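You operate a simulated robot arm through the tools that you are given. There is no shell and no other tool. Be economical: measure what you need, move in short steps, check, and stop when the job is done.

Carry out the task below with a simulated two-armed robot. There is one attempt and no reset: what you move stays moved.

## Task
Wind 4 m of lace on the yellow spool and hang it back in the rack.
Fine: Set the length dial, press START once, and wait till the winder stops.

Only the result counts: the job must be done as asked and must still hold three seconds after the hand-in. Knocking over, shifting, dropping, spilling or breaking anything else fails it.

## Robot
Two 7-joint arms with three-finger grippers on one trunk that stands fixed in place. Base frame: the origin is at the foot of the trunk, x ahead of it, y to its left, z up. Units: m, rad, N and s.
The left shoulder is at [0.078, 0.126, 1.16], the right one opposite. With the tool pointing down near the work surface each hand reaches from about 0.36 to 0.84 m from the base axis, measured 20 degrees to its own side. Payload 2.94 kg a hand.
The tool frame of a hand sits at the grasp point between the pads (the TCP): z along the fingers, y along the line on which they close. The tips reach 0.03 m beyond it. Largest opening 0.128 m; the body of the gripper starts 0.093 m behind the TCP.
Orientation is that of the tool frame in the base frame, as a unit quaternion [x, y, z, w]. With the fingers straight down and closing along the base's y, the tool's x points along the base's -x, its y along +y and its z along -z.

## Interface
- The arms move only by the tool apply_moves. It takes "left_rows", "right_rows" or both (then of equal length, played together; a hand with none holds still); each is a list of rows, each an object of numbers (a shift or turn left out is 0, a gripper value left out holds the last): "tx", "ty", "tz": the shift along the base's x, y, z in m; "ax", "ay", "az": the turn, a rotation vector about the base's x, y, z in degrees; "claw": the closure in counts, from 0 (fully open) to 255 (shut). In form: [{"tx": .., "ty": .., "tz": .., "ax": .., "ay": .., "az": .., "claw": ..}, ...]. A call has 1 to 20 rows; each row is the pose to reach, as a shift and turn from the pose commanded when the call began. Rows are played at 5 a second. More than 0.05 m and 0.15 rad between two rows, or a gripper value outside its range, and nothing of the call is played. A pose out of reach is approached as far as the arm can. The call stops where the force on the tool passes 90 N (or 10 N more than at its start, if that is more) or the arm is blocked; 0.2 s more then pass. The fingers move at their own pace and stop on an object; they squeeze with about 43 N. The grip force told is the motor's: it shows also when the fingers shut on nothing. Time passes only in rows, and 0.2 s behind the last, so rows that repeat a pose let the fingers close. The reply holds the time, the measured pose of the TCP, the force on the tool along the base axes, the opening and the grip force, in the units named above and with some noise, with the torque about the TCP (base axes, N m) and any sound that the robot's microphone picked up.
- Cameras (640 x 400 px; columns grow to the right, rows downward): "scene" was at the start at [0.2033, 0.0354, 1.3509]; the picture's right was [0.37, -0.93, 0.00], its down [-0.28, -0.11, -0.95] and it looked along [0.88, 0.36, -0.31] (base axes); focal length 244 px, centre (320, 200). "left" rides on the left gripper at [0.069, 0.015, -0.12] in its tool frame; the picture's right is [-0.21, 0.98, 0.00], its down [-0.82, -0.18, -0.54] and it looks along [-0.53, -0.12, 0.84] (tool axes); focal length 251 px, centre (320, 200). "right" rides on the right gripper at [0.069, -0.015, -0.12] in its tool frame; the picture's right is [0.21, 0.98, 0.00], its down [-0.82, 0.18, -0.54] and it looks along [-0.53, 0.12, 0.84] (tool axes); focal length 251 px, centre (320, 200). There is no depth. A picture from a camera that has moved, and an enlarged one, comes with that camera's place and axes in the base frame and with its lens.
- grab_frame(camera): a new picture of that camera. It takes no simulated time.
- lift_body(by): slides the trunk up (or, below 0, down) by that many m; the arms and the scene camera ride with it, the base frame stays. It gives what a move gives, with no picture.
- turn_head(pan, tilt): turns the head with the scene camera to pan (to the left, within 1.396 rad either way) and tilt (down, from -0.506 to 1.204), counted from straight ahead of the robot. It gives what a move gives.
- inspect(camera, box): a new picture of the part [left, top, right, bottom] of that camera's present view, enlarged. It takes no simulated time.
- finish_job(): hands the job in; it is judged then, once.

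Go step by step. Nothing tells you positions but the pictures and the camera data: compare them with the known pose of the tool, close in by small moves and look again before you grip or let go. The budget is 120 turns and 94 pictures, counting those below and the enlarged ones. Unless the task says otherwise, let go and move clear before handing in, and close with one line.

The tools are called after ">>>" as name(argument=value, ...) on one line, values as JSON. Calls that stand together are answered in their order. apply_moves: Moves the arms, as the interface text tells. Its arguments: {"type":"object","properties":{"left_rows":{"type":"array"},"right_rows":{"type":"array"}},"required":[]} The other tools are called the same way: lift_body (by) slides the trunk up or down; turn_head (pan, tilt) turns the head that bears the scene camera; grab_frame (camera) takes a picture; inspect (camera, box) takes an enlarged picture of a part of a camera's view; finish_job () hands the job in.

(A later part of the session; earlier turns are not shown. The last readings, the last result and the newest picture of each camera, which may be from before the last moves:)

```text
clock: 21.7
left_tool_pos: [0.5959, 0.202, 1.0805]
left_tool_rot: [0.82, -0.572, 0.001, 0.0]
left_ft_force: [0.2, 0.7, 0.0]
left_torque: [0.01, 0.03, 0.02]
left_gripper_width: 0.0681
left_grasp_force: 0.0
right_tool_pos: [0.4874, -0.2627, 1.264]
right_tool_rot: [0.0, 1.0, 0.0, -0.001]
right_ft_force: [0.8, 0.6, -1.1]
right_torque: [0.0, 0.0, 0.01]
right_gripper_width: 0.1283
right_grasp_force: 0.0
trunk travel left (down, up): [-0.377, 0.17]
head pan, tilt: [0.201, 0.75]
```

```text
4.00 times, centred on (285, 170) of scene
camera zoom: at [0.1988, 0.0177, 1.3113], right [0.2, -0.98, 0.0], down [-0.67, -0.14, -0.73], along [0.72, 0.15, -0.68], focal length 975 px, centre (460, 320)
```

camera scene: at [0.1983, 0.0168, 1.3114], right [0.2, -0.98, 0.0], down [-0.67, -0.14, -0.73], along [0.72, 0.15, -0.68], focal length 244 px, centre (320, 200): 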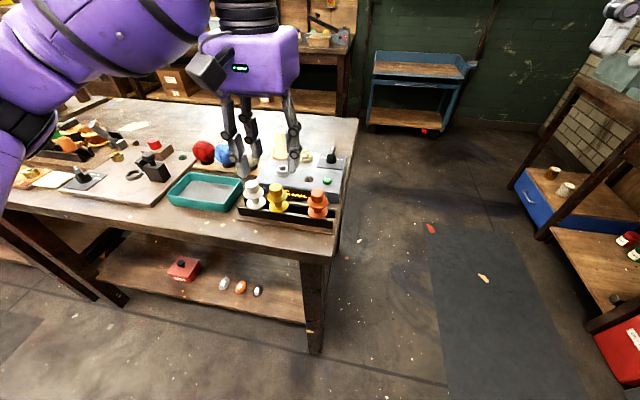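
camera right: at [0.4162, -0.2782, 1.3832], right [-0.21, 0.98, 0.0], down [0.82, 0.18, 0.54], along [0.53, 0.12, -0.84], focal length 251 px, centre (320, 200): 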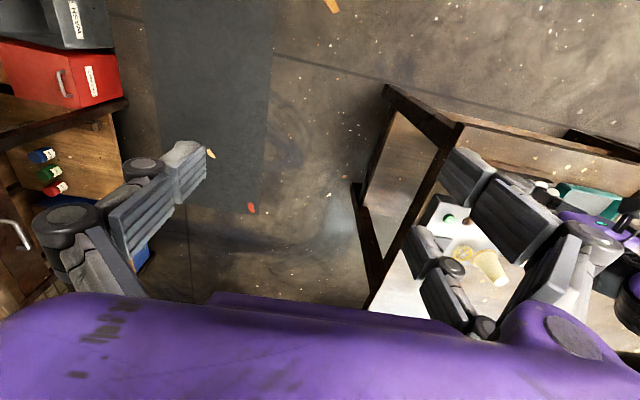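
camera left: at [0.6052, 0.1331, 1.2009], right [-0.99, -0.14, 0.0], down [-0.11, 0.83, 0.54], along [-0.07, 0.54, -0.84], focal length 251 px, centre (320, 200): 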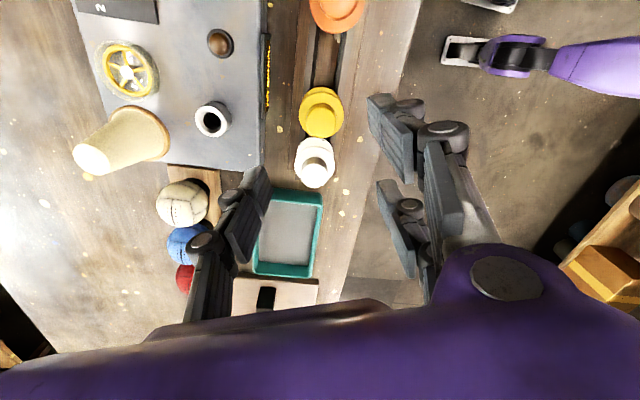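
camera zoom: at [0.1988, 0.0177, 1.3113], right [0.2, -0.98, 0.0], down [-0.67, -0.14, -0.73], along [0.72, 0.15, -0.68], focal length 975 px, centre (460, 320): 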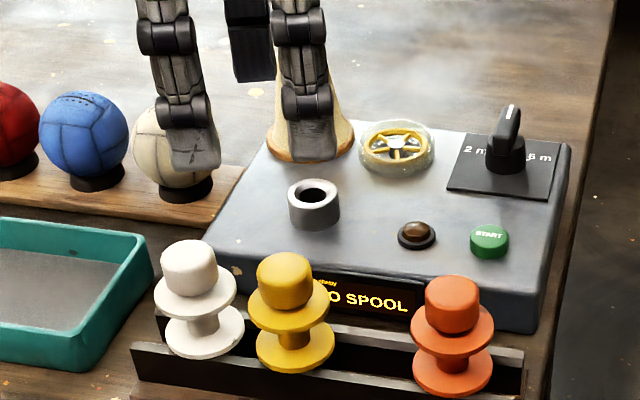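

Yellow ≈ (0.5945, 0.201), white ≈ (0.593, 0.2615): room enough. I descend in steps so the tips end just below the upper flange (TCP z≈0.944).

>>> apply_moves(left_rows=[{"tx": -0.001, "tz": -0.04}, {"tx": -0.001, "tz": -0.08}, {"tx": -0.001, "tz": -0.1}, {"tx": -0.001, "tz": -0.118}])

>>> grab_frame(camera="left")

>>> inspect(camera="scene", box=[235, 140, 335, 230])

```text
clock: 22.7
left_tool_pos: [0.5918, 0.2025, 0.9613]
left_tool_rot: [0.819, -0.573, 0.0, 0.0]
left_ft_force: [1.0, -0.5, -0.9]
left_torque: [0.01, 0.0, -0.03]
left_gripper_width: 0.0678
left_grasp_force: 0.0
right_tool_pos: [0.4871, -0.2643, 1.2625]
right_tool_rot: [0.0, 1.0, 0.0, -0.001]
right_ft_force: [0.3, 1.3, -0.4]
right_torque: [-0.01, -0.02, 0.02]
right_gripper_width: 0.1279
right_grasp_force: 0.1
trunk travel left (down, up): [-0.377, 0.17]
head pan, tilt: [0.201, 0.75]
```

```text
52 pictures are left
camera left: at [0.602, 0.134, 1.0829], right [-0.99, -0.13, 0.0], down [-0.11, 0.83, 0.54], along [-0.07, 0.54, -0.84], focal length 251 px, centre (320, 200)
```

left: 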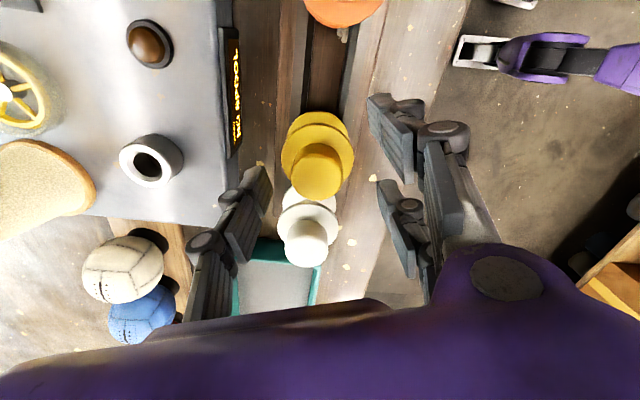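

```text
4.44 times, centred on (285, 185) of scene
camera zoom: at [0.1984, 0.0173, 1.3114], right [0.2, -0.98, 0.0], down [-0.67, -0.14, -0.73], along [0.72, 0.15, -0.68], focal length 1084 px, centre (476, 267)
```

zoom: 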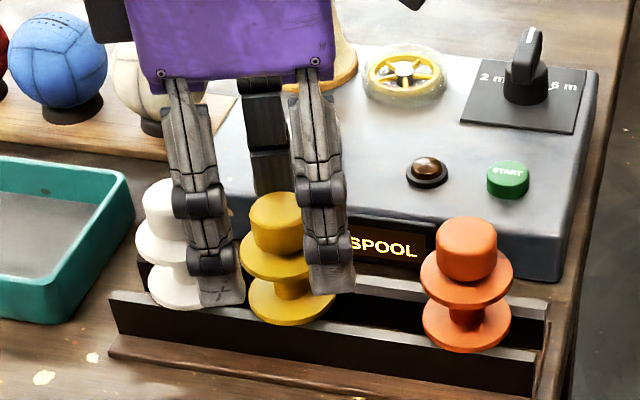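

Spool is centred within a few mm. I go down the last 18 mm.

>>> apply_moves(left_rows=[{"ty": -0.002, "tx": 0.001, "tz": -0.009}, {"ty": -0.002, "tx": 0.001, "tz": -0.017}])

>>> inspect(camera="scene", box=[235, 140, 335, 230])

>>> inspect(camera="left", box=[210, 60, 450, 260])

```text
clock: 23.3
left_tool_pos: [0.5934, 0.2005, 0.9457]
left_tool_rot: [0.82, -0.573, 0.0, 0.0]
left_ft_force: [-0.7, -0.7, -0.9]
left_torque: [0.02, 0.03, -0.02]
left_gripper_width: 0.068
left_grasp_force: 0.1
right_tool_pos: [0.4862, -0.2622, 1.264]
right_tool_rot: [0.0, 1.0, 0.0, 0.0]
right_ft_force: [0.4, 0.0, -0.1]
right_torque: [0.03, 0.01, 0.03]
right_gripper_width: 0.1281
right_grasp_force: 0.0
trunk travel left (down, up): [-0.377, 0.17]
head pan, tilt: [0.201, 0.75]
```

```text
4.44 times, centred on (285, 185) of scene
camera zoom: at [0.1978, 0.0172, 1.3115], right [0.2, -0.98, 0.0], down [-0.67, -0.14, -0.73], along [0.72, 0.15, -0.68], focal length 1084 px, centre (476, 267)
```

zoom: 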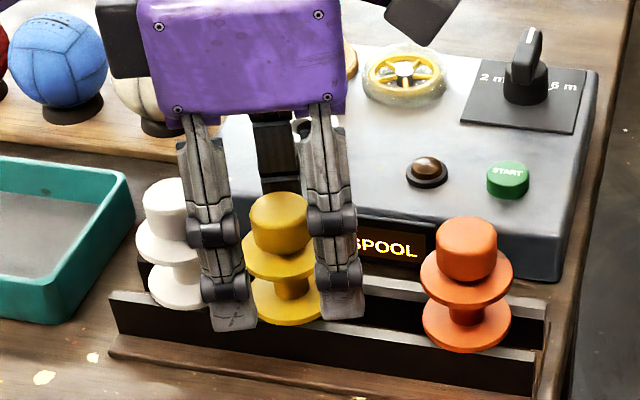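

```text
2.00 times, centred on (330, 160) of left
camera zoom: at [0.6022, 0.1305, 1.0657], right [-0.99, -0.13, 0.0], down [-0.11, 0.83, 0.54], along [-0.07, 0.54, -0.84], focal length 503 px, centre (300, 280)
```

zoom: 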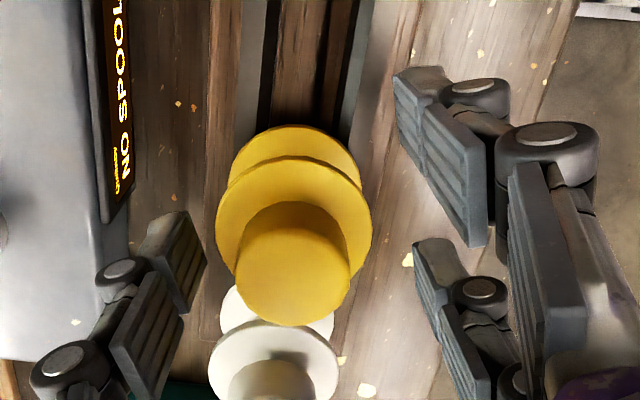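

The pair straddles the spool evenly. I close.

>>> apply_moves(left_rows=[{"claw": 150}, {"claw": 170}, {"claw": 190}, {"claw": 255}, {"claw": 255}, {"claw": 255}])

>>> inspect(camera="scene", box=[235, 140, 335, 230])

>>> inspect(camera="left", box=[210, 60, 450, 260])

```text
clock: 24.7
left_tool_pos: [0.5941, 0.1994, 0.9458]
left_tool_rot: [0.82, -0.573, 0.001, -0.001]
left_ft_force: [3.9, 0.2, 1.2]
left_torque: [0.02, -0.2, 0.01]
left_gripper_width: 0.038
left_grasp_force: 42.8
right_tool_pos: [0.4864, -0.2637, 1.2644]
right_tool_rot: [0.0, 1.0, 0.001, 0.0]
right_ft_force: [-0.8, -0.4, 0.2]
right_torque: [0.0, 0.02, 0.01]
right_gripper_width: 0.1278
right_grasp_force: 0.0
trunk travel left (down, up): [-0.377, 0.17]
head pan, tilt: [0.201, 0.75]
```

```text
4.44 times, centred on (285, 185) of scene
camera zoom: at [0.1983, 0.0171, 1.3114], right [0.2, -0.98, 0.0], down [-0.67, -0.14, -0.73], along [0.72, 0.15, -0.68], focal length 1084 px, centre (476, 267)
```

zoom: 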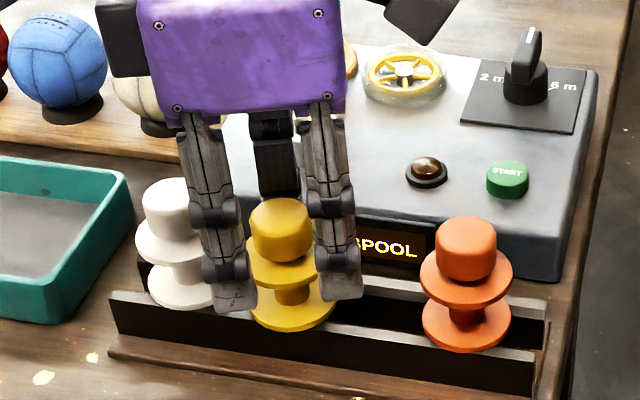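

```text
2.00 times, centred on (330, 160) of left
camera zoom: at [0.6028, 0.1305, 1.066], right [-0.99, -0.13, 0.0], down [-0.11, 0.83, 0.54], along [-0.07, 0.54, -0.84], focal length 503 px, centre (300, 280)
```

zoom: 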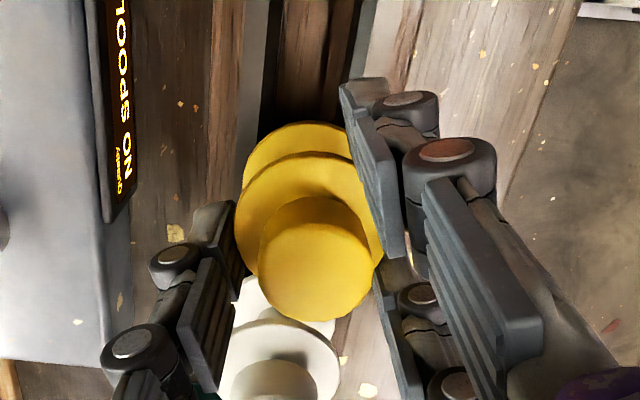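

The opening stopped at 38 mm, exactly as expected for the three-point flange grip. I lift straight up a little and check that the spool follows.

>>> apply_moves(left_rows=[{"tz": 0.01}, {"tz": 0.03}, {"tz": 0.06}, {"tz": 0.1}, {"tz": 0.13}])

>>> inspect(camera="scene", box=[225, 100, 345, 220])

>>> grab_frame(camera="left")

```text
clock: 25.9
left_tool_pos: [0.5932, 0.1998, 1.0774]
left_tool_rot: [0.82, -0.573, 0.0, -0.001]
left_ft_force: [-0.3, 0.2, -0.2]
left_torque: [-0.01, 0.01, 0.0]
left_gripper_width: 0.0381
left_grasp_force: 43.1
right_tool_pos: [0.4857, -0.2633, 1.263]
right_tool_rot: [0.0, 1.0, 0.0, 0.0]
right_ft_force: [-0.5, -0.7, -0.5]
right_torque: [-0.03, 0.01, 0.03]
right_gripper_width: 0.128
right_grasp_force: 0.1
trunk travel left (down, up): [-0.377, 0.17]
head pan, tilt: [0.201, 0.75]
```

```text
3.33 times, centred on (285, 160) of scene
camera zoom: at [0.1978, 0.0168, 1.3115], right [0.2, -0.98, 0.0], down [-0.67, -0.14, -0.73], along [0.72, 0.15, -0.68], focal length 813 px, centre (437, 333)
```

zoom: 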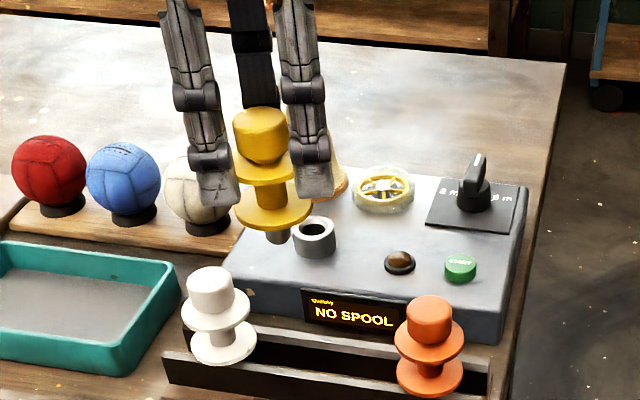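

```text
45 pictures are left
camera left: at [0.6021, 0.1312, 1.1973], right [-0.99, -0.13, 0.0], down [-0.11, 0.83, 0.54], along [-0.07, 0.54, -0.84], focal length 251 px, centre (320, 200)
```

left: 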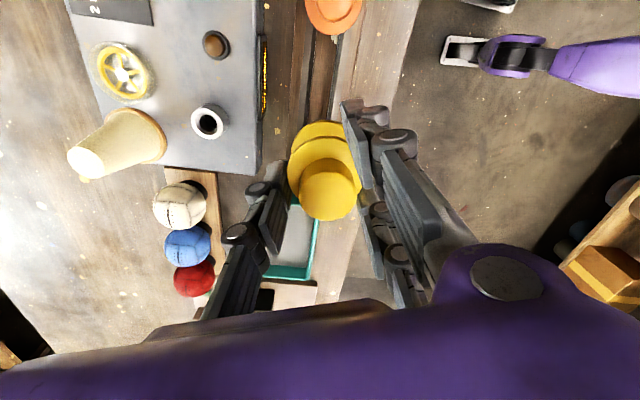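

The spool is lifted upright with its grey shank below. I measure the socket once more, enlarged, before carrying the spool over it.

>>> inspect(camera="left", box=[170, 90, 250, 150])

>>> inspect(camera="scene", box=[250, 100, 320, 150])

```text
6.67 times, centred on (210, 120) of left
camera zoom: at [0.6021, 0.1312, 1.1973], right [-0.99, -0.13, 0.0], down [-0.11, 0.83, 0.54], along [-0.07, 0.54, -0.84], focal length 1676 px, centre (1053, 733)
```

zoom: 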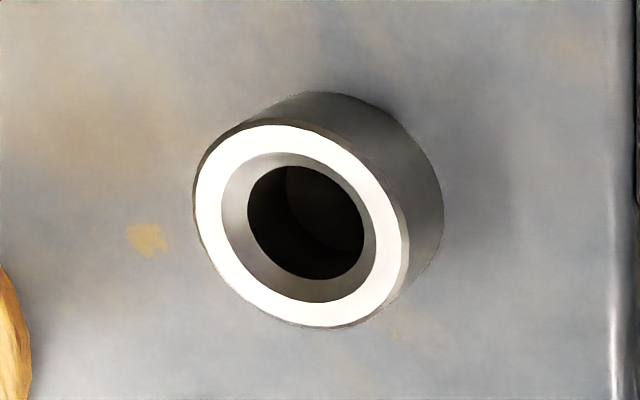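

```text
8.00 times, centred on (285, 125) of scene
camera zoom: at [0.1978, 0.0168, 1.3115], right [0.2, -0.98, 0.0], down [-0.67, -0.14, -0.73], along [0.72, 0.15, -0.68], focal length 1951 px, centre (600, 800)
```

zoom: 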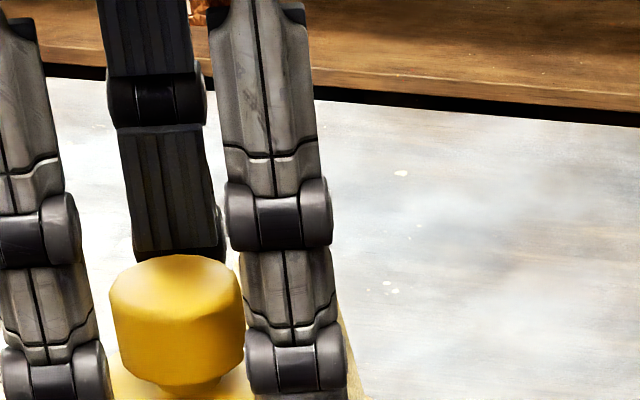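

Socket: outer 35 mm, chamfered mouth 25 mm, hole ≈19 mm, top ≈0.925, centre ≈ (0.709, 0.2255). I carry the spool over it while turning the hand to az=45° (clear of the cone).

>>> apply_moves(left_rows=[{"az": -7.5, "tx": 0.01, "ty": 0.002, "claw": 255}, {"az": -15, "tx": 0.024, "ty": 0.005}, {"az": -22.5, "tx": 0.038, "ty": 0.008}, {"az": -30, "tx": 0.052, "ty": 0.011}, {"az": -37.5, "tx": 0.066, "ty": 0.014}, {"az": -45, "tx": 0.08, "ty": 0.017}, {"az": -52.5, "tx": 0.094, "ty": 0.02}, {"az": -60, "tx": 0.108, "ty": 0.023}, {"az": -65, "tx": 0.115, "ty": 0.0255}, {"az": -65, "tx": 0.115, "ty": 0.0255}])

>>> grab_frame(camera="left")

>>> inspect(camera="scene", box=[230, 60, 350, 180])

```text
clock: 28.1
left_tool_pos: [0.7086, 0.2249, 1.076]
left_tool_rot: [-0.383, 0.924, -0.001, 0.001]
left_ft_force: [-0.6, 0.3, -0.2]
left_torque: [-0.02, 0.02, -0.01]
left_gripper_width: 0.0379
left_grasp_force: 42.6
right_tool_pos: [0.4865, -0.2638, 1.2627]
right_tool_rot: [0.0, 1.0, 0.001, 0.0]
right_ft_force: [0.7, -0.2, 0.0]
right_torque: [-0.04, 0.0, 0.0]
right_gripper_width: 0.1281
right_grasp_force: 0.0
trunk travel left (down, up): [-0.377, 0.17]
head pan, tilt: [0.201, 0.75]
```

```text
42 pictures are left
camera left: at [0.6483, 0.1887, 1.1963], right [-0.54, 0.84, 0.0], down [0.71, 0.45, 0.54], along [0.46, 0.29, -0.84], focal length 251 px, centre (320, 200)
```

left: 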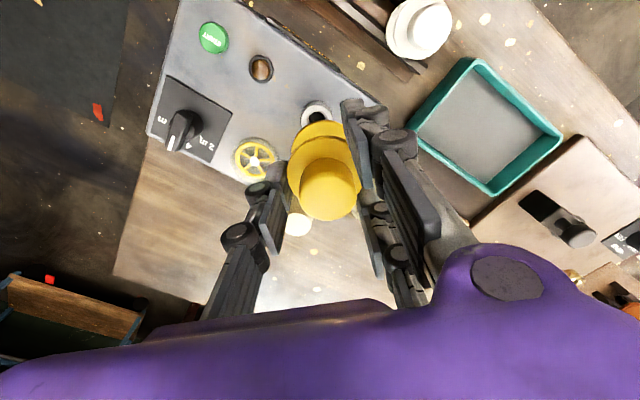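

```text
3.33 times, centred on (290, 120) of scene
camera zoom: at [0.198, 0.0171, 1.3115], right [0.2, -0.98, 0.0], down [-0.67, -0.14, -0.73], along [0.72, 0.15, -0.68], focal length 813 px, centre (420, 467)
```

zoom: 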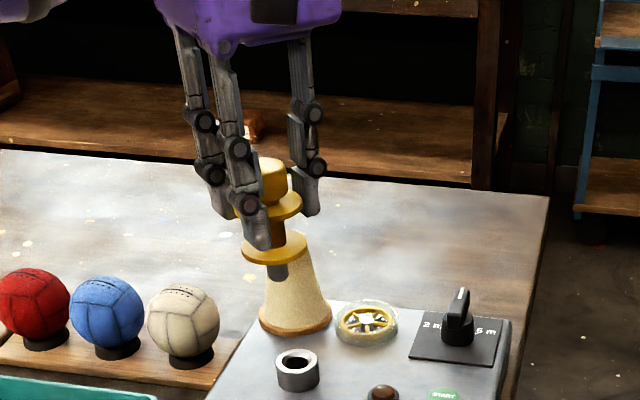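

Scene view suggests the shank is within ~5 mm of the socket. I lower until the shank tip is just above the socket and compare.

>>> apply_moves(left_rows=[{"tz": -0.025}, {"tz": -0.045}, {"tz": -0.058}])

>>> inspect(camera="scene", box=[260, 110, 320, 160])

>>> inspect(camera="left", box=[270, 60, 380, 150])

```text
clock: 28.9
left_tool_pos: [0.7087, 0.226, 1.0168]
left_tool_rot: [-0.384, 0.924, 0.0, 0.0]
left_ft_force: [0.9, 0.6, -0.3]
left_torque: [-0.01, 0.01, 0.03]
left_gripper_width: 0.0381
left_grasp_force: 42.4
right_tool_pos: [0.4866, -0.2635, 1.2638]
right_tool_rot: [-0.001, 1.0, 0.0, 0.0]
right_ft_force: [0.0, 0.1, 0.2]
right_torque: [0.01, 0.02, 0.03]
right_gripper_width: 0.1279
right_grasp_force: 0.1
trunk travel left (down, up): [-0.377, 0.17]
head pan, tilt: [0.201, 0.75]
```

```text
8.00 times, centred on (290, 135) of scene
camera zoom: at [0.1982, 0.0173, 1.3114], right [0.2, -0.98, 0.0], down [-0.67, -0.14, -0.73], along [0.72, 0.15, -0.68], focal length 1951 px, centre (560, 720)
```

zoom: 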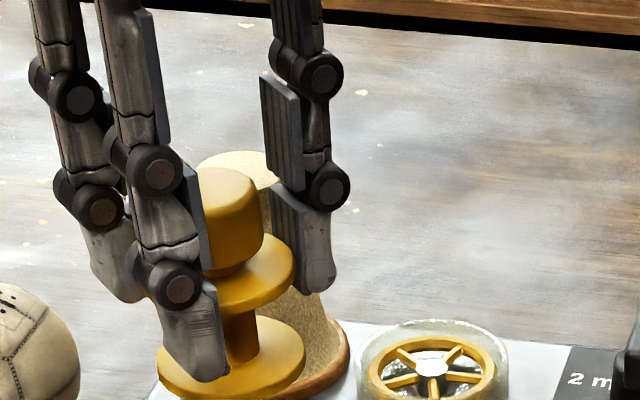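

```text
4.44 times, centred on (325, 105) of left
camera zoom: at [0.6486, 0.1893, 1.1375], right [-0.54, 0.84, 0.0], down [0.71, 0.46, 0.54], along [0.46, 0.29, -0.84], focal length 1118 px, centre (298, 622)
```

zoom: 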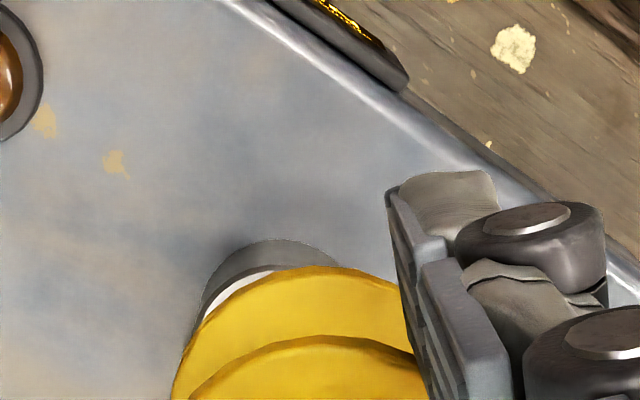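

Wrist view says the socket is ~3 mm further in +x. Check from the scene camera too.

>>> inspect(camera="scene", box=[255, 130, 325, 190])

```text
6.67 times, centred on (290, 160) of scene
camera zoom: at [0.1982, 0.0173, 1.3114], right [0.2, -0.98, 0.0], down [-0.67, -0.14, -0.73], along [0.72, 0.15, -0.68], focal length 1626 px, centre (520, 467)
```

zoom: 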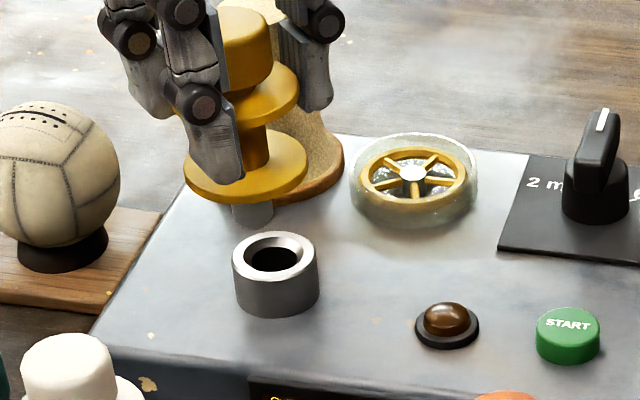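

The scene view robustly shows the shank ~6 mm too far to +y; combining both views I shift by (+0.004, -0.005) and recheck.

>>> apply_moves(left_rows=[{"tx": 0.002, "ty": -0.0025}, {"tx": 0.004, "ty": -0.0055, "tz": -0.003}])

>>> inspect(camera="scene", box=[265, 130, 305, 165])

>>> inspect(camera="left", box=[270, 60, 380, 170])

```text
clock: 29.5
left_tool_pos: [0.7131, 0.2224, 1.015]
left_tool_rot: [-0.383, 0.924, -0.001, 0.001]
left_ft_force: [0.1, 0.7, -0.5]
left_torque: [-0.02, 0.03, -0.01]
left_gripper_width: 0.0381
left_grasp_force: 43.0
right_tool_pos: [0.4864, -0.263, 1.2632]
right_tool_rot: [0.0, 1.0, 0.0, 0.0]
right_ft_force: [0.3, 1.3, 0.7]
right_torque: [-0.02, 0.03, 0.0]
right_gripper_width: 0.1278
right_grasp_force: 0.0
trunk travel left (down, up): [-0.377, 0.17]
head pan, tilt: [0.201, 0.75]
```

```text
11.43 times, centred on (285, 148) of scene
camera zoom: at [0.1981, 0.0171, 1.3114], right [0.2, -0.98, 0.0], down [-0.67, -0.14, -0.73], along [0.72, 0.15, -0.68], focal length 2787 px, centre (720, 800)
```

zoom: 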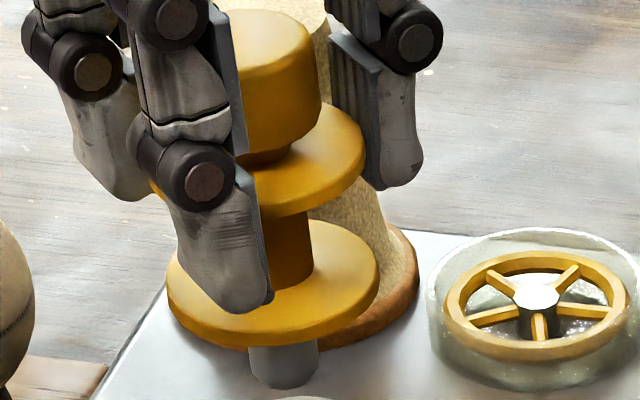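

```text
3.64 times, centred on (325, 115) of left
camera zoom: at [0.6528, 0.1853, 1.1361], right [-0.54, 0.84, 0.0], down [0.71, 0.45, 0.54], along [0.46, 0.29, -0.84], focal length 914 px, centre (302, 509)
```

zoom: 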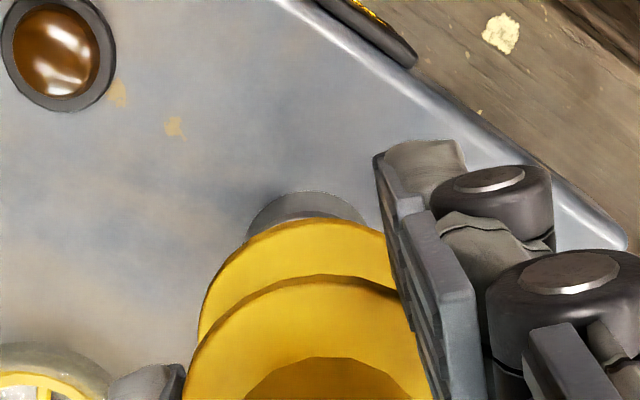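

>>> inspect(camera="scene", box=[260, 145, 310, 180])

```text
11.43 times, centred on (285, 162) of scene
camera zoom: at [0.1981, 0.0171, 1.3114], right [0.2, -0.98, 0.0], down [-0.67, -0.14, -0.73], along [0.72, 0.15, -0.68], focal length 2787 px, centre (720, 629)
```

zoom: 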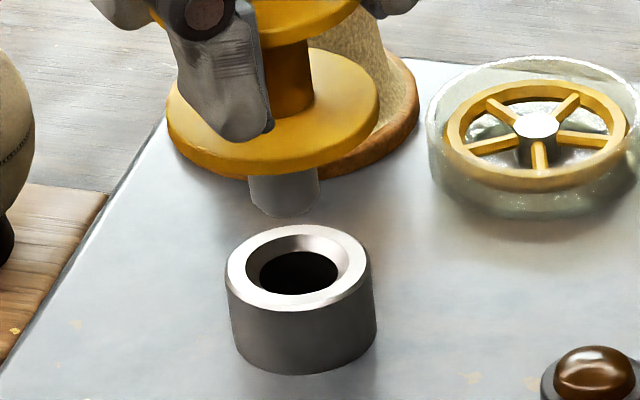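

Laterally aligned within ~1 mm. For the depth direction, I lower 9 mm so that the tip is almost level with the ring, where the comparison is unambiguous.

>>> apply_moves(left_rows=[{"tz": -0.005}, {"tz": -0.009}])

>>> inspect(camera="scene", box=[260, 145, 310, 180])

>>> inspect(camera="left", box=[270, 60, 380, 170])

```text
clock: 30.1
left_tool_pos: [0.7119, 0.2217, 1.007]
left_tool_rot: [-0.384, 0.923, -0.001, 0.001]
left_ft_force: [-0.4, -0.8, -0.2]
left_torque: [0.05, -0.01, -0.02]
left_gripper_width: 0.0378
left_grasp_force: 43.2
right_tool_pos: [0.4859, -0.2631, 1.2634]
right_tool_rot: [0.0, 1.0, 0.0, -0.001]
right_ft_force: [0.4, 0.0, -1.0]
right_torque: [0.01, 0.04, 0.02]
right_gripper_width: 0.128
right_grasp_force: 0.0
trunk travel left (down, up): [-0.377, 0.17]
head pan, tilt: [0.201, 0.75]
```

```text
11.43 times, centred on (285, 162) of scene
camera zoom: at [0.1979, 0.0172, 1.3115], right [0.2, -0.98, 0.0], down [-0.67, -0.14, -0.73], along [0.72, 0.15, -0.68], focal length 2787 px, centre (720, 629)
```

zoom: 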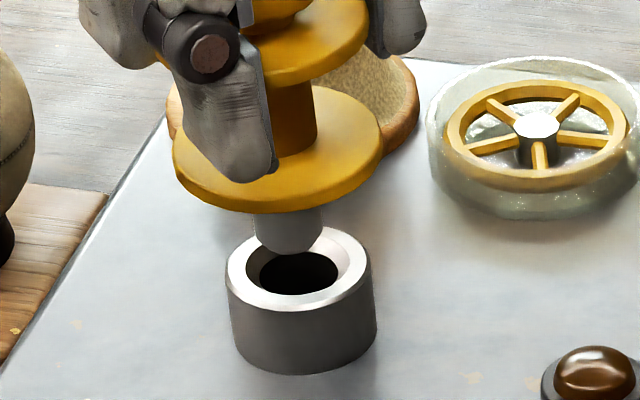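

```text
3.64 times, centred on (325, 115) of left
camera zoom: at [0.6515, 0.185, 1.127], right [-0.54, 0.84, 0.0], down [0.71, 0.46, 0.54], along [0.46, 0.29, -0.84], focal length 914 px, centre (302, 509)
```

zoom: 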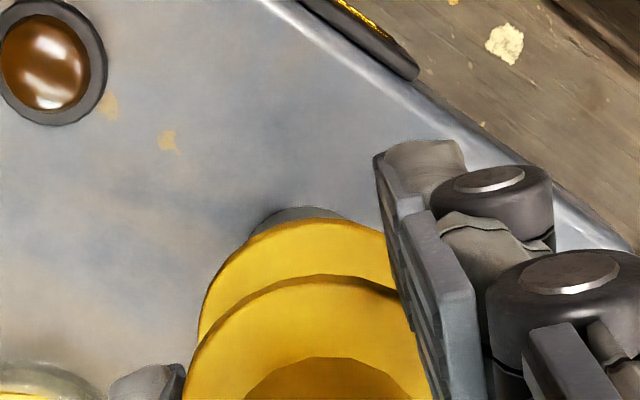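

Consistent so far. Another 6 mm down with a 1 mm lateral correction.

>>> apply_moves(left_rows=[{"ty": -0.001, "tz": -0.003}, {"ty": -0.001, "tz": -0.006}])

>>> inspect(camera="scene", box=[260, 145, 310, 180])

```text
clock: 30.7
left_tool_pos: [0.7125, 0.2197, 0.9999]
left_tool_rot: [-0.383, 0.924, -0.001, 0.0]
left_ft_force: [-1.4, 0.0, -0.8]
left_torque: [0.01, 0.04, 0.01]
left_gripper_width: 0.038
left_grasp_force: 43.3
right_tool_pos: [0.486, -0.2627, 1.2636]
right_tool_rot: [0.0, 1.0, 0.0, -0.001]
right_ft_force: [-0.1, -0.5, -0.8]
right_torque: [0.01, -0.05, 0.0]
right_gripper_width: 0.1283
right_grasp_force: 0.0
trunk travel left (down, up): [-0.377, 0.17]
head pan, tilt: [0.201, 0.75]
```

```text
11.43 times, centred on (285, 162) of scene
camera zoom: at [0.198, 0.0171, 1.3115], right [0.2, -0.98, 0.0], down [-0.67, -0.14, -0.73], along [0.72, 0.15, -0.68], focal length 2787 px, centre (720, 629)
```

zoom: 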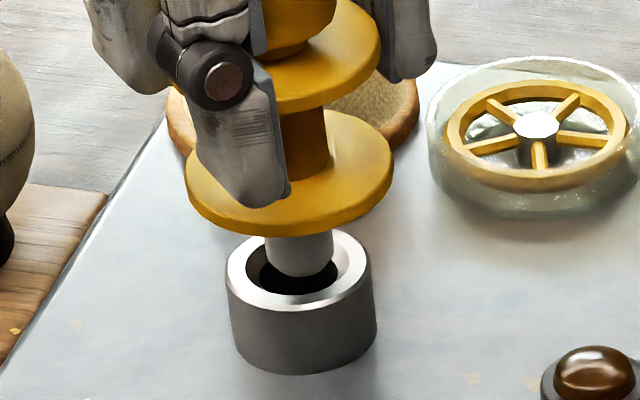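

The tip is entering the mouth, centred. I continue down in small steps, watching the force.

>>> apply_moves(left_rows=[{"ty": 0.0008, "tz": -0.003}, {"ty": 0.0008, "tz": -0.006}, {"ty": 0.0008, "tz": -0.009}])

>>> inspect(camera="scene", box=[260, 145, 310, 180])

```text
clock: 31.5
left_tool_pos: [0.7119, 0.2198, 0.9935]
left_tool_rot: [-0.384, 0.923, -0.002, 0.003]
left_ft_force: [5.3, 2.8, 12.7]
left_torque: [0.2, -0.39, -0.04]
left_gripper_width: 0.0379
left_grasp_force: 43.2
right_tool_pos: [0.4854, -0.2636, 1.265]
right_tool_rot: [0.0, 1.0, 0.001, 0.0]
right_ft_force: [-0.2, -0.5, -0.6]
right_torque: [-0.01, 0.04, -0.03]
right_gripper_width: 0.1282
right_grasp_force: 0.1
trunk travel left (down, up): [-0.377, 0.17]
head pan, tilt: [0.201, 0.75]
```

```text
11.43 times, centred on (285, 162) of scene
camera zoom: at [0.1974, 0.017, 1.3117], right [0.2, -0.98, 0.0], down [-0.67, -0.14, -0.73], along [0.72, 0.15, -0.68], focal length 2787 px, centre (720, 629)
```

zoom: 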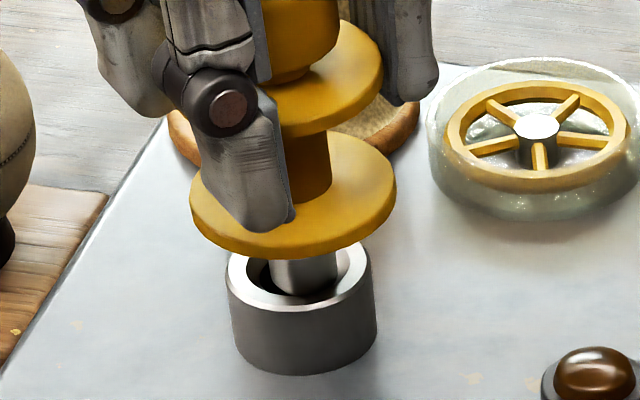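

Chamfer contact (13 N up, pushing toward +x, +y): I follow that with a small shift, then continue.

>>> apply_moves(left_rows=[{"tx": 0.002, "ty": 0.001}, {"tx": 0.003, "ty": 0.002, "tz": -0.001}, {"tx": 0.003, "ty": 0.002, "tz": -0.003}])

```text
clock: 32.3
left_tool_pos: [0.7151, 0.2219, 0.9895]
left_tool_rot: [-0.384, 0.923, 0.0, 0.002]
left_ft_force: [10.2, 4.4, 16.0]
left_torque: [0.31, -0.64, -0.04]
left_gripper_width: 0.0381
left_grasp_force: 42.9
right_tool_pos: [0.4843, -0.2628, 1.2631]
right_tool_rot: [0.0, 1.0, 0.0, 0.0]
right_ft_force: [0.5, -0.8, 0.0]
right_torque: [0.0, -0.03, -0.03]
right_gripper_width: 0.128
right_grasp_force: 0.0
trunk travel left (down, up): [-0.377, 0.17]
head pan, tilt: [0.201, 0.75]
```

Going down, still pushed toward +x; I shift a little more that way.

>>> apply_moves(left_rows=[{"tx": 0.002, "ty": 0.001}, {"tx": 0.003, "ty": 0.0013}, {"tx": 0.003, "ty": 0.0013, "tz": -0.003}])

>>> inspect(camera="scene", box=[260, 135, 310, 175])

```text
clock: 33.1
left_tool_pos: [0.7179, 0.2236, 0.983]
left_tool_rot: [-0.384, 0.924, 0.0, -0.001]
left_ft_force: [1.1, -0.3, -1.0]
left_torque: [0.01, -0.01, -0.03]
left_gripper_width: 0.0378
left_grasp_force: 42.5
right_tool_pos: [0.4859, -0.2638, 1.2634]
right_tool_rot: [0.001, 1.0, 0.0, 0.0]
right_ft_force: [-0.2, 0.0, 0.8]
right_torque: [-0.01, 0.0, 0.03]
right_gripper_width: 0.1281
right_grasp_force: 0.1
trunk travel left (down, up): [-0.377, 0.17]
head pan, tilt: [0.201, 0.75]
```

```text
10.00 times, centred on (285, 155) of scene
camera zoom: at [0.1986, 0.0173, 1.3113], right [0.2, -0.98, 0.0], down [-0.67, -0.14, -0.73], along [0.72, 0.15, -0.68], focal length 2438 px, centre (670, 650)
```

zoom: 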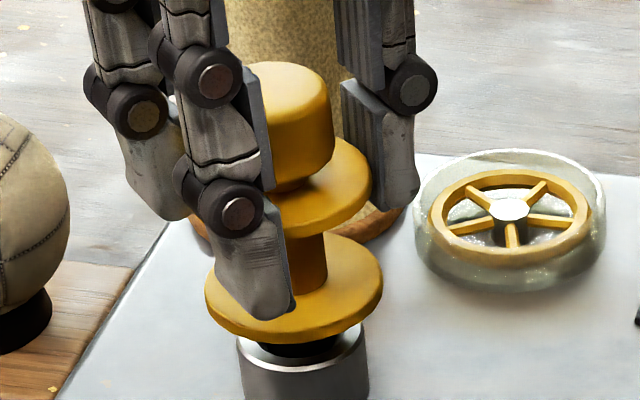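

It slipped into the hole, force gone. I continue down until the flange seats.

>>> apply_moves(left_rows=[{"tz": -0.003}, {"tz": -0.005}, {"tz": -0.007}])

>>> inspect(camera="scene", box=[260, 135, 310, 175])

```text
clock: 33.9
left_tool_pos: [0.718, 0.2232, 0.9762]
left_tool_rot: [-0.384, 0.923, -0.001, 0.0]
left_ft_force: [0.2, -0.2, 0.1]
left_torque: [-0.02, 0.0, 0.0]
left_gripper_width: 0.0382
left_grasp_force: 43.4
right_tool_pos: [0.4857, -0.2624, 1.2626]
right_tool_rot: [0.0, 1.0, 0.0, 0.0]
right_ft_force: [0.1, 0.8, -0.4]
right_torque: [0.02, 0.04, 0.01]
right_gripper_width: 0.1283
right_grasp_force: 0.1
trunk travel left (down, up): [-0.377, 0.17]
head pan, tilt: [0.201, 0.75]
```

```text
10.00 times, centred on (285, 155) of scene
camera zoom: at [0.1979, 0.0171, 1.3115], right [0.2, -0.98, 0.0], down [-0.67, -0.14, -0.73], along [0.72, 0.15, -0.68], focal length 2438 px, centre (670, 650)
```

zoom: 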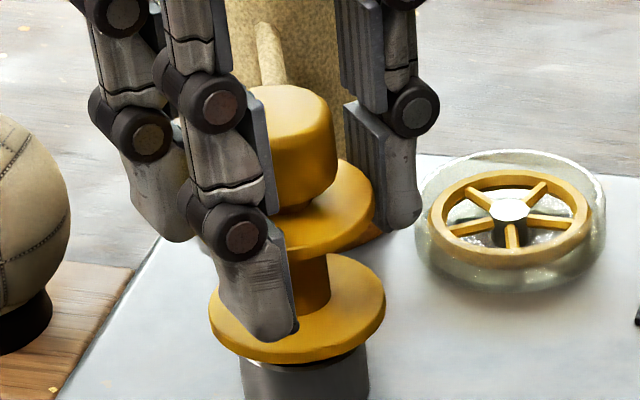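

Nearly seated. A few mm more until contact.

>>> apply_moves(left_rows=[{"tz": -0.0015}, {"tz": -0.003}, {"tz": -0.0045}])

>>> inspect(camera="scene", box=[250, 110, 340, 190])

```text
clock: 34.7
left_tool_pos: [0.7175, 0.222, 0.9747]
left_tool_rot: [-0.383, 0.924, -0.001, 0.001]
left_ft_force: [-4.3, 0.9, 6.6]
left_torque: [0.12, 0.29, 0.0]
left_gripper_width: 0.0378
left_grasp_force: 43.2
right_tool_pos: [0.4847, -0.2635, 1.2632]
right_tool_rot: [0.0, 1.0, 0.0, 0.001]
right_ft_force: [0.0, 0.0, -0.3]
right_torque: [-0.02, -0.01, 0.0]
right_gripper_width: 0.1281
right_grasp_force: 0.0
trunk travel left (down, up): [-0.377, 0.17]
head pan, tilt: [0.201, 0.75]
```

```text
5.00 times, centred on (295, 150) of scene
camera zoom: at [0.1967, 0.0171, 1.3117], right [0.2, -0.98, 0.0], down [-0.67, -0.14, -0.73], along [0.72, 0.15, -0.68], focal length 1219 px, centre (445, 450)
```

zoom: 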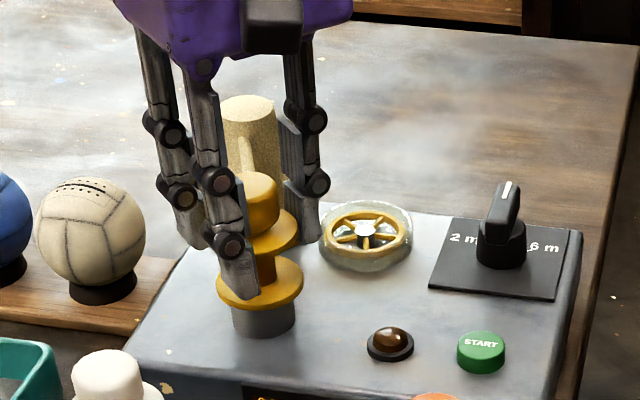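

Seated on the socket with contact. I open the fingers and rise straight up, then check the display.

>>> apply_moves(left_rows=[{"claw": 170}, {"claw": 120}, {"claw": 110}, {"claw": 110, "tz": 0.03}, {"claw": 110, "tz": 0.07}, {"claw": 110, "tz": 0.11}, {"claw": 110, "tz": 0.13, "tx": -0.04}, {"tz": 0.13, "tx": -0.08}])

>>> inspect(camera="scene", box=[240, 110, 360, 210])

```text
clock: 36.5
left_tool_pos: [0.6379, 0.2188, 1.1036]
left_tool_rot: [-0.383, 0.924, 0.0, 0.0]
left_ft_force: [-1.0, -0.5, -0.1]
left_torque: [-0.01, 0.0, 0.01]
left_gripper_width: 0.0729
left_grasp_force: 0.1
right_tool_pos: [0.486, -0.2629, 1.2641]
right_tool_rot: [0.001, 1.0, 0.0, 0.0]
right_ft_force: [0.0, 0.7, 0.1]
right_torque: [-0.04, 0.01, -0.03]
right_gripper_width: 0.1283
right_grasp_force: 0.1
trunk travel left (down, up): [-0.377, 0.17]
head pan, tilt: [0.201, 0.75]
```

```text
4.00 times, centred on (300, 160) of scene
camera zoom: at [0.1976, 0.0172, 1.3115], right [0.2, -0.98, 0.0], down [-0.67, -0.14, -0.73], along [0.72, 0.15, -0.68], focal length 975 px, centre (400, 360)
```

zoom: 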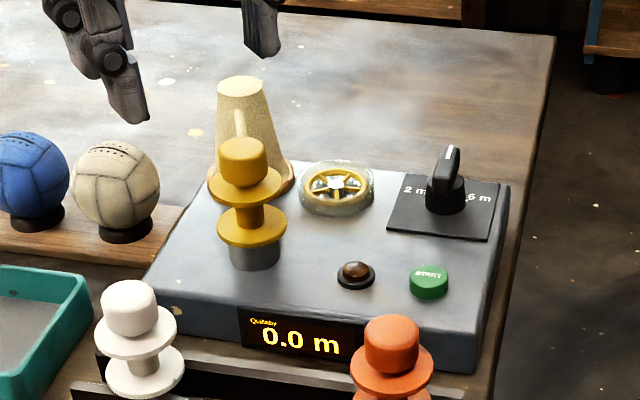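

The display reads 0.0 m, so the spool is recognised. Next I bring the closed hand over START (≈0.703, 0.101), turned back to az=0, and look.

>>> apply_moves(left_rows=[{"az": -7.5, "tx": 0.008, "ty": -0.015, "claw": 160}, {"az": -15, "tx": 0.016, "ty": -0.03, "claw": 200}, {"az": -22.5, "tx": 0.024, "ty": -0.05, "claw": 255}, {"az": -30, "tx": 0.034, "ty": -0.07}, {"az": -37.5, "tx": 0.048, "ty": -0.09}, {"az": -45, "tx": 0.065, "ty": -0.113}, {"az": -45, "tx": 0.065, "ty": -0.113, "tz": -0.04}, {"az": -45, "tx": 0.065, "ty": -0.113, "tz": -0.08}, {"az": -45, "tx": 0.065, "ty": -0.113, "tz": -0.11}])

>>> inspect(camera="scene", box=[270, 100, 360, 190])

>>> inspect(camera="left", box=[230, 60, 430, 220])

```text
clock: 38.5
left_tool_pos: [0.707, 0.109, 0.9934]
left_tool_rot: [-0.001, 1.0, 0.0, 0.001]
left_ft_force: [0.3, -0.2, -0.3]
left_torque: [-0.04, 0.01, 0.02]
left_gripper_width: 0.0001
left_grasp_force: 2.8
right_tool_pos: [0.4864, -0.2628, 1.263]
right_tool_rot: [0.0, 1.0, 0.001, 0.001]
right_ft_force: [0.4, 0.6, 0.2]
right_torque: [-0.06, -0.01, -0.03]
right_gripper_width: 0.1281
right_grasp_force: 0.0
trunk travel left (down, up): [-0.377, 0.17]
head pan, tilt: [0.201, 0.75]
```

```text
4.44 times, centred on (315, 145) of scene
camera zoom: at [0.1983, 0.0176, 1.3114], right [0.2, -0.98, 0.0], down [-0.67, -0.14, -0.73], along [0.72, 0.15, -0.68], focal length 1084 px, centre (342, 444)
```

zoom: 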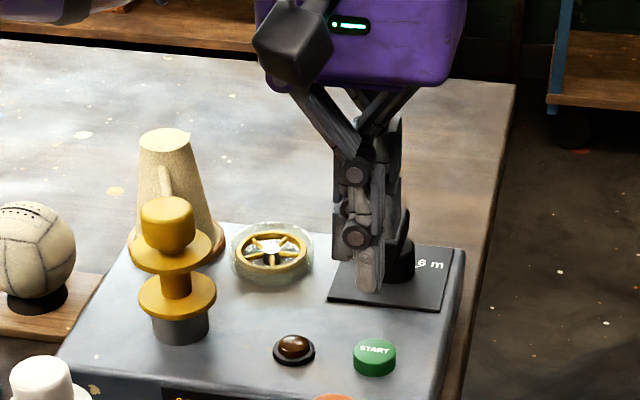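

```text
2.50 times, centred on (330, 140) of left
camera zoom: at [0.6366, 0.1257, 1.1144], right [0.21, 0.98, 0.0], down [0.82, -0.18, 0.54], along [0.53, -0.12, -0.84], focal length 629 px, centre (295, 350)
```

zoom: 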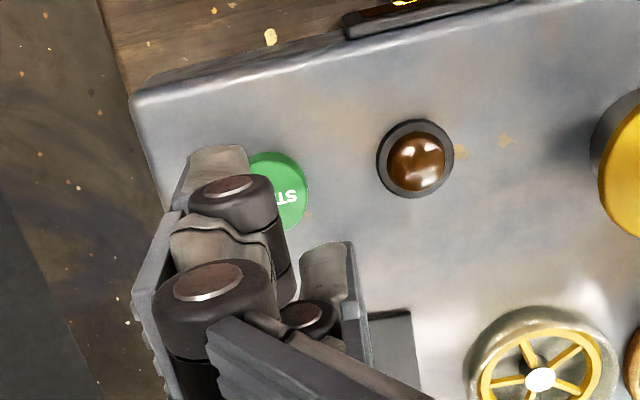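

Fully closed, the fingertips cross over and are unclear for pressing; I'd rather press with the single fingertip of a half-open hand. I rise, open to ~60 mm and place the single finger over START.

>>> apply_moves(left_rows=[{"tz": 0.03, "claw": 200}, {"tz": 0.03, "tx": -0.002, "ty": 0.015, "claw": 130}, {"tz": 0.03, "tx": -0.002, "ty": 0.029, "claw": 130}, {"tz": 0.0, "tx": -0.002, "ty": 0.029, "claw": 130}, {"tz": -0.02, "tx": -0.002, "ty": 0.029}])

>>> inspect(camera="scene", box=[270, 110, 360, 190])

>>> inspect(camera="left", box=[210, 60, 450, 260])

```text
clock: 39.7
left_tool_pos: [0.7023, 0.1374, 0.9727]
left_tool_rot: [-0.001, 1.0, -0.001, 0.001]
left_ft_force: [-0.7, 0.2, 0.6]
left_torque: [0.0, -0.03, 0.02]
left_gripper_width: 0.0627
left_grasp_force: 0.1
right_tool_pos: [0.4862, -0.2626, 1.2628]
right_tool_rot: [0.0, 1.0, -0.001, 0.0]
right_ft_force: [0.0, -0.2, 0.5]
right_torque: [0.02, 0.01, 0.03]
right_gripper_width: 0.1284
right_grasp_force: 0.2
trunk travel left (down, up): [-0.377, 0.17]
head pan, tilt: [0.201, 0.75]
```

```text
5.00 times, centred on (315, 150) of scene
camera zoom: at [0.198, 0.0172, 1.3115], right [0.2, -0.98, 0.0], down [-0.67, -0.14, -0.73], along [0.72, 0.15, -0.68], focal length 1219 px, centre (345, 450)
```

zoom: 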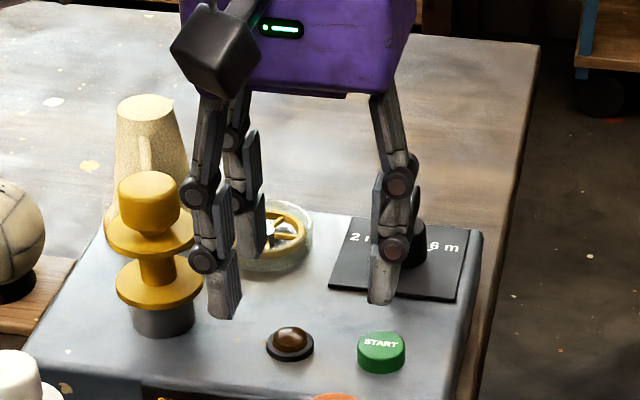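

```text
2.00 times, centred on (330, 160) of left
camera zoom: at [0.6326, 0.1542, 1.0935], right [0.21, 0.98, 0.0], down [0.82, -0.18, 0.54], along [0.53, -0.12, -0.84], focal length 503 px, centre (300, 280)
```

zoom: 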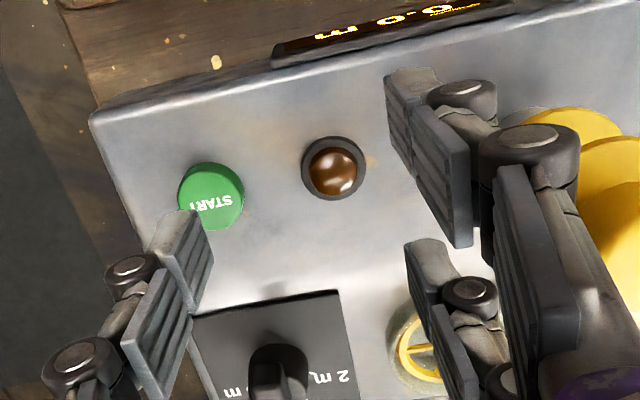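

The single fingertip is laterally right above START. I descend in small steps until contact.

>>> apply_moves(left_rows=[{"tz": -0.008}, {"tz": -0.014}, {"tz": -0.018}])

>>> inspect(camera="scene", box=[290, 130, 350, 190])

```text
clock: 40.5
left_tool_pos: [0.7008, 0.1388, 0.9537]
left_tool_rot: [-0.001, 1.0, -0.001, 0.001]
left_ft_force: [0.4, 0.1, -0.2]
left_torque: [0.0, 0.01, -0.01]
left_gripper_width: 0.0627
left_grasp_force: 0.1
right_tool_pos: [0.4866, -0.2628, 1.2624]
right_tool_rot: [0.001, 1.0, -0.001, 0.0]
right_ft_force: [0.9, -0.4, 0.1]
right_torque: [0.01, 0.02, 0.01]
right_gripper_width: 0.1281
right_grasp_force: 0.1
trunk travel left (down, up): [-0.377, 0.17]
head pan, tilt: [0.201, 0.75]
```

```text
6.67 times, centred on (320, 160) of scene
camera zoom: at [0.198, 0.0173, 1.3114], right [0.2, -0.98, 0.0], down [-0.67, -0.14, -0.73], along [0.72, 0.15, -0.68], focal length 1626 px, centre (320, 467)
```

zoom: 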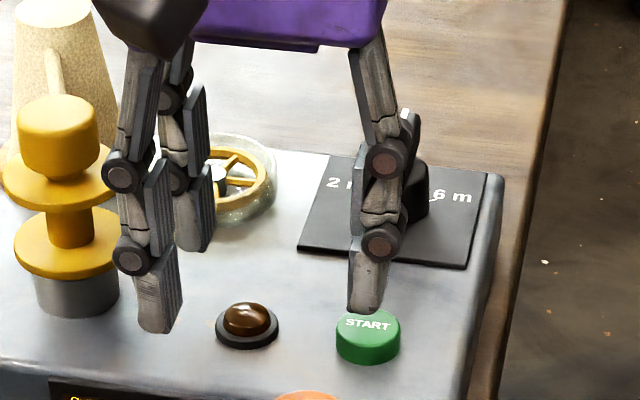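

A few mm above the button and slightly behind its centre; I shift 3 mm toward me and press gently.

>>> apply_moves(left_rows=[{"tx": -0.003}, {"tx": -0.003, "tz": -0.003}, {"tx": -0.003, "tz": -0.005}, {"tx": -0.003, "tz": -0.007}])

```text
clock: 41.5
left_tool_pos: [0.699, 0.1388, 0.9491]
left_tool_rot: [-0.001, 1.0, -0.002, 0.0]
left_ft_force: [0.3, -0.2, 0.4]
left_torque: [-0.02, -0.02, 0.0]
left_gripper_width: 0.0628
left_grasp_force: 0.0
right_tool_pos: [0.4862, -0.264, 1.2636]
right_tool_rot: [0.0, 1.0, 0.001, 0.001]
right_ft_force: [-0.2, 0.0, -0.8]
right_torque: [0.01, 0.01, 0.01]
right_gripper_width: 0.1282
right_grasp_force: 0.1
trunk travel left (down, up): [-0.377, 0.17]
head pan, tilt: [0.201, 0.75]
```

No contact yet; further down in 1.5 mm steps.

>>> apply_moves(left_rows=[{"tz": -0.0015}, {"tz": -0.003}, {"tz": -0.0045}])

>>> inspect(camera="scene", box=[280, 130, 350, 190])

```text
clock: 42.3
left_tool_pos: [0.6979, 0.1393, 0.9443]
left_tool_rot: [0.0, 1.0, 0.0, 0.0]
left_ft_force: [0.4, 1.0, 0.4]
left_torque: [0.02, 0.01, 0.0]
left_gripper_width: 0.0627
left_grasp_force: 0.1
right_tool_pos: [0.4865, -0.2624, 1.263]
right_tool_rot: [0.0, 1.0, 0.0, 0.0]
right_ft_force: [-0.4, 0.7, 0.6]
right_torque: [-0.03, -0.02, 0.03]
right_gripper_width: 0.1279
right_grasp_force: 0.1
trunk travel left (down, up): [-0.377, 0.17]
head pan, tilt: [0.201, 0.75]
```

```text
6.67 times, centred on (315, 160) of scene
camera zoom: at [0.198, 0.0171, 1.3115], right [0.2, -0.98, 0.0], down [-0.67, -0.14, -0.73], along [0.72, 0.15, -0.68], focal length 1626 px, centre (353, 467)
```

zoom: 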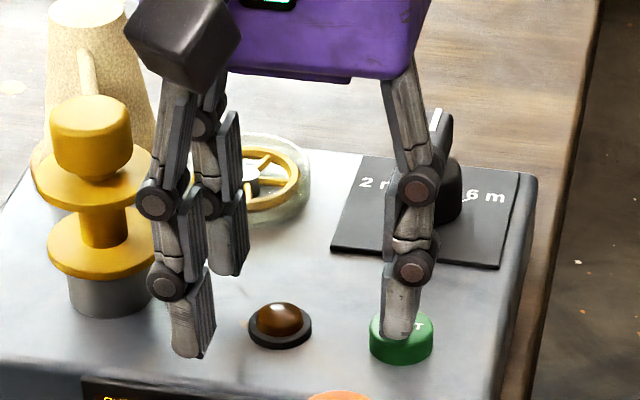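

The tip sits right over the button's top. Continue down.

>>> apply_moves(left_rows=[{"tz": -0.0015, "ty": -0.001}, {"tz": -0.003, "ty": -0.001}, {"tz": -0.0045, "ty": -0.001}])

```text
clock: 43.1
left_tool_pos: [0.6991, 0.1368, 0.9385]
left_tool_rot: [-0.002, 1.0, -0.001, 0.0]
left_ft_force: [0.6, 0.1, 0.0]
left_torque: [0.01, -0.01, 0.0]
left_gripper_width: 0.0628
left_grasp_force: 0.1
right_tool_pos: [0.4863, -0.2635, 1.264]
right_tool_rot: [0.0, 1.0, 0.0, 0.0]
right_ft_force: [0.2, -0.6, -0.2]
right_torque: [0.03, 0.0, 0.02]
right_gripper_width: 0.1279
right_grasp_force: 0.0
trunk travel left (down, up): [-0.377, 0.17]
head pan, tilt: [0.201, 0.75]
```

Still no force though the tip should be at ~0.909; I check both views.

>>> inspect(camera="scene", box=[285, 135, 345, 190])

>>> inspect(camera="left", box=[210, 60, 450, 260])

```text
7.27 times, centred on (315, 162) of scene
camera zoom: at [0.198, 0.0171, 1.3115], right [0.2, -0.98, 0.0], down [-0.67, -0.14, -0.73], along [0.72, 0.15, -0.68], focal length 1773 px, centre (356, 473)
```

zoom: 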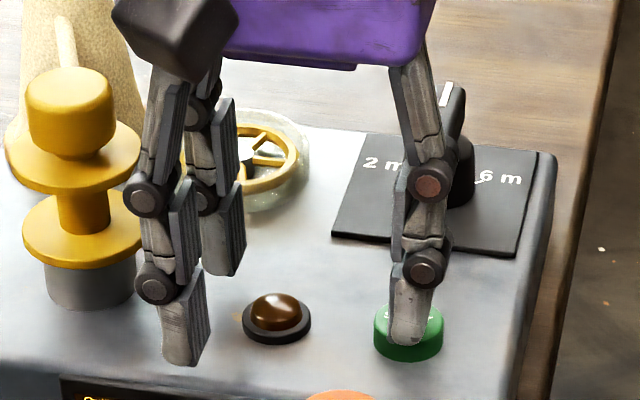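

```text
2.00 times, centred on (330, 160) of left
camera zoom: at [0.629, 0.1538, 1.0596], right [0.21, 0.98, 0.0], down [0.82, -0.18, 0.54], along [0.53, -0.12, -0.84], focal length 503 px, centre (300, 280)
```

zoom: 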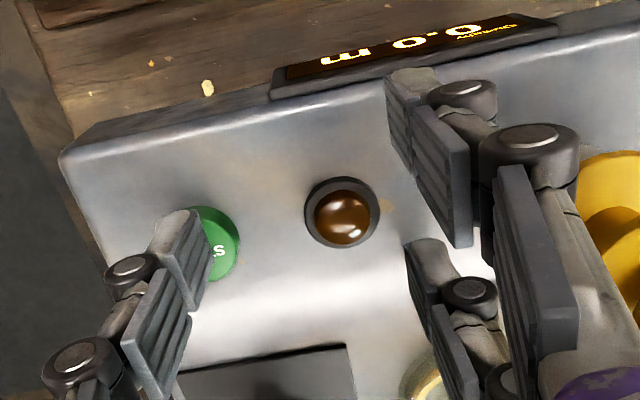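

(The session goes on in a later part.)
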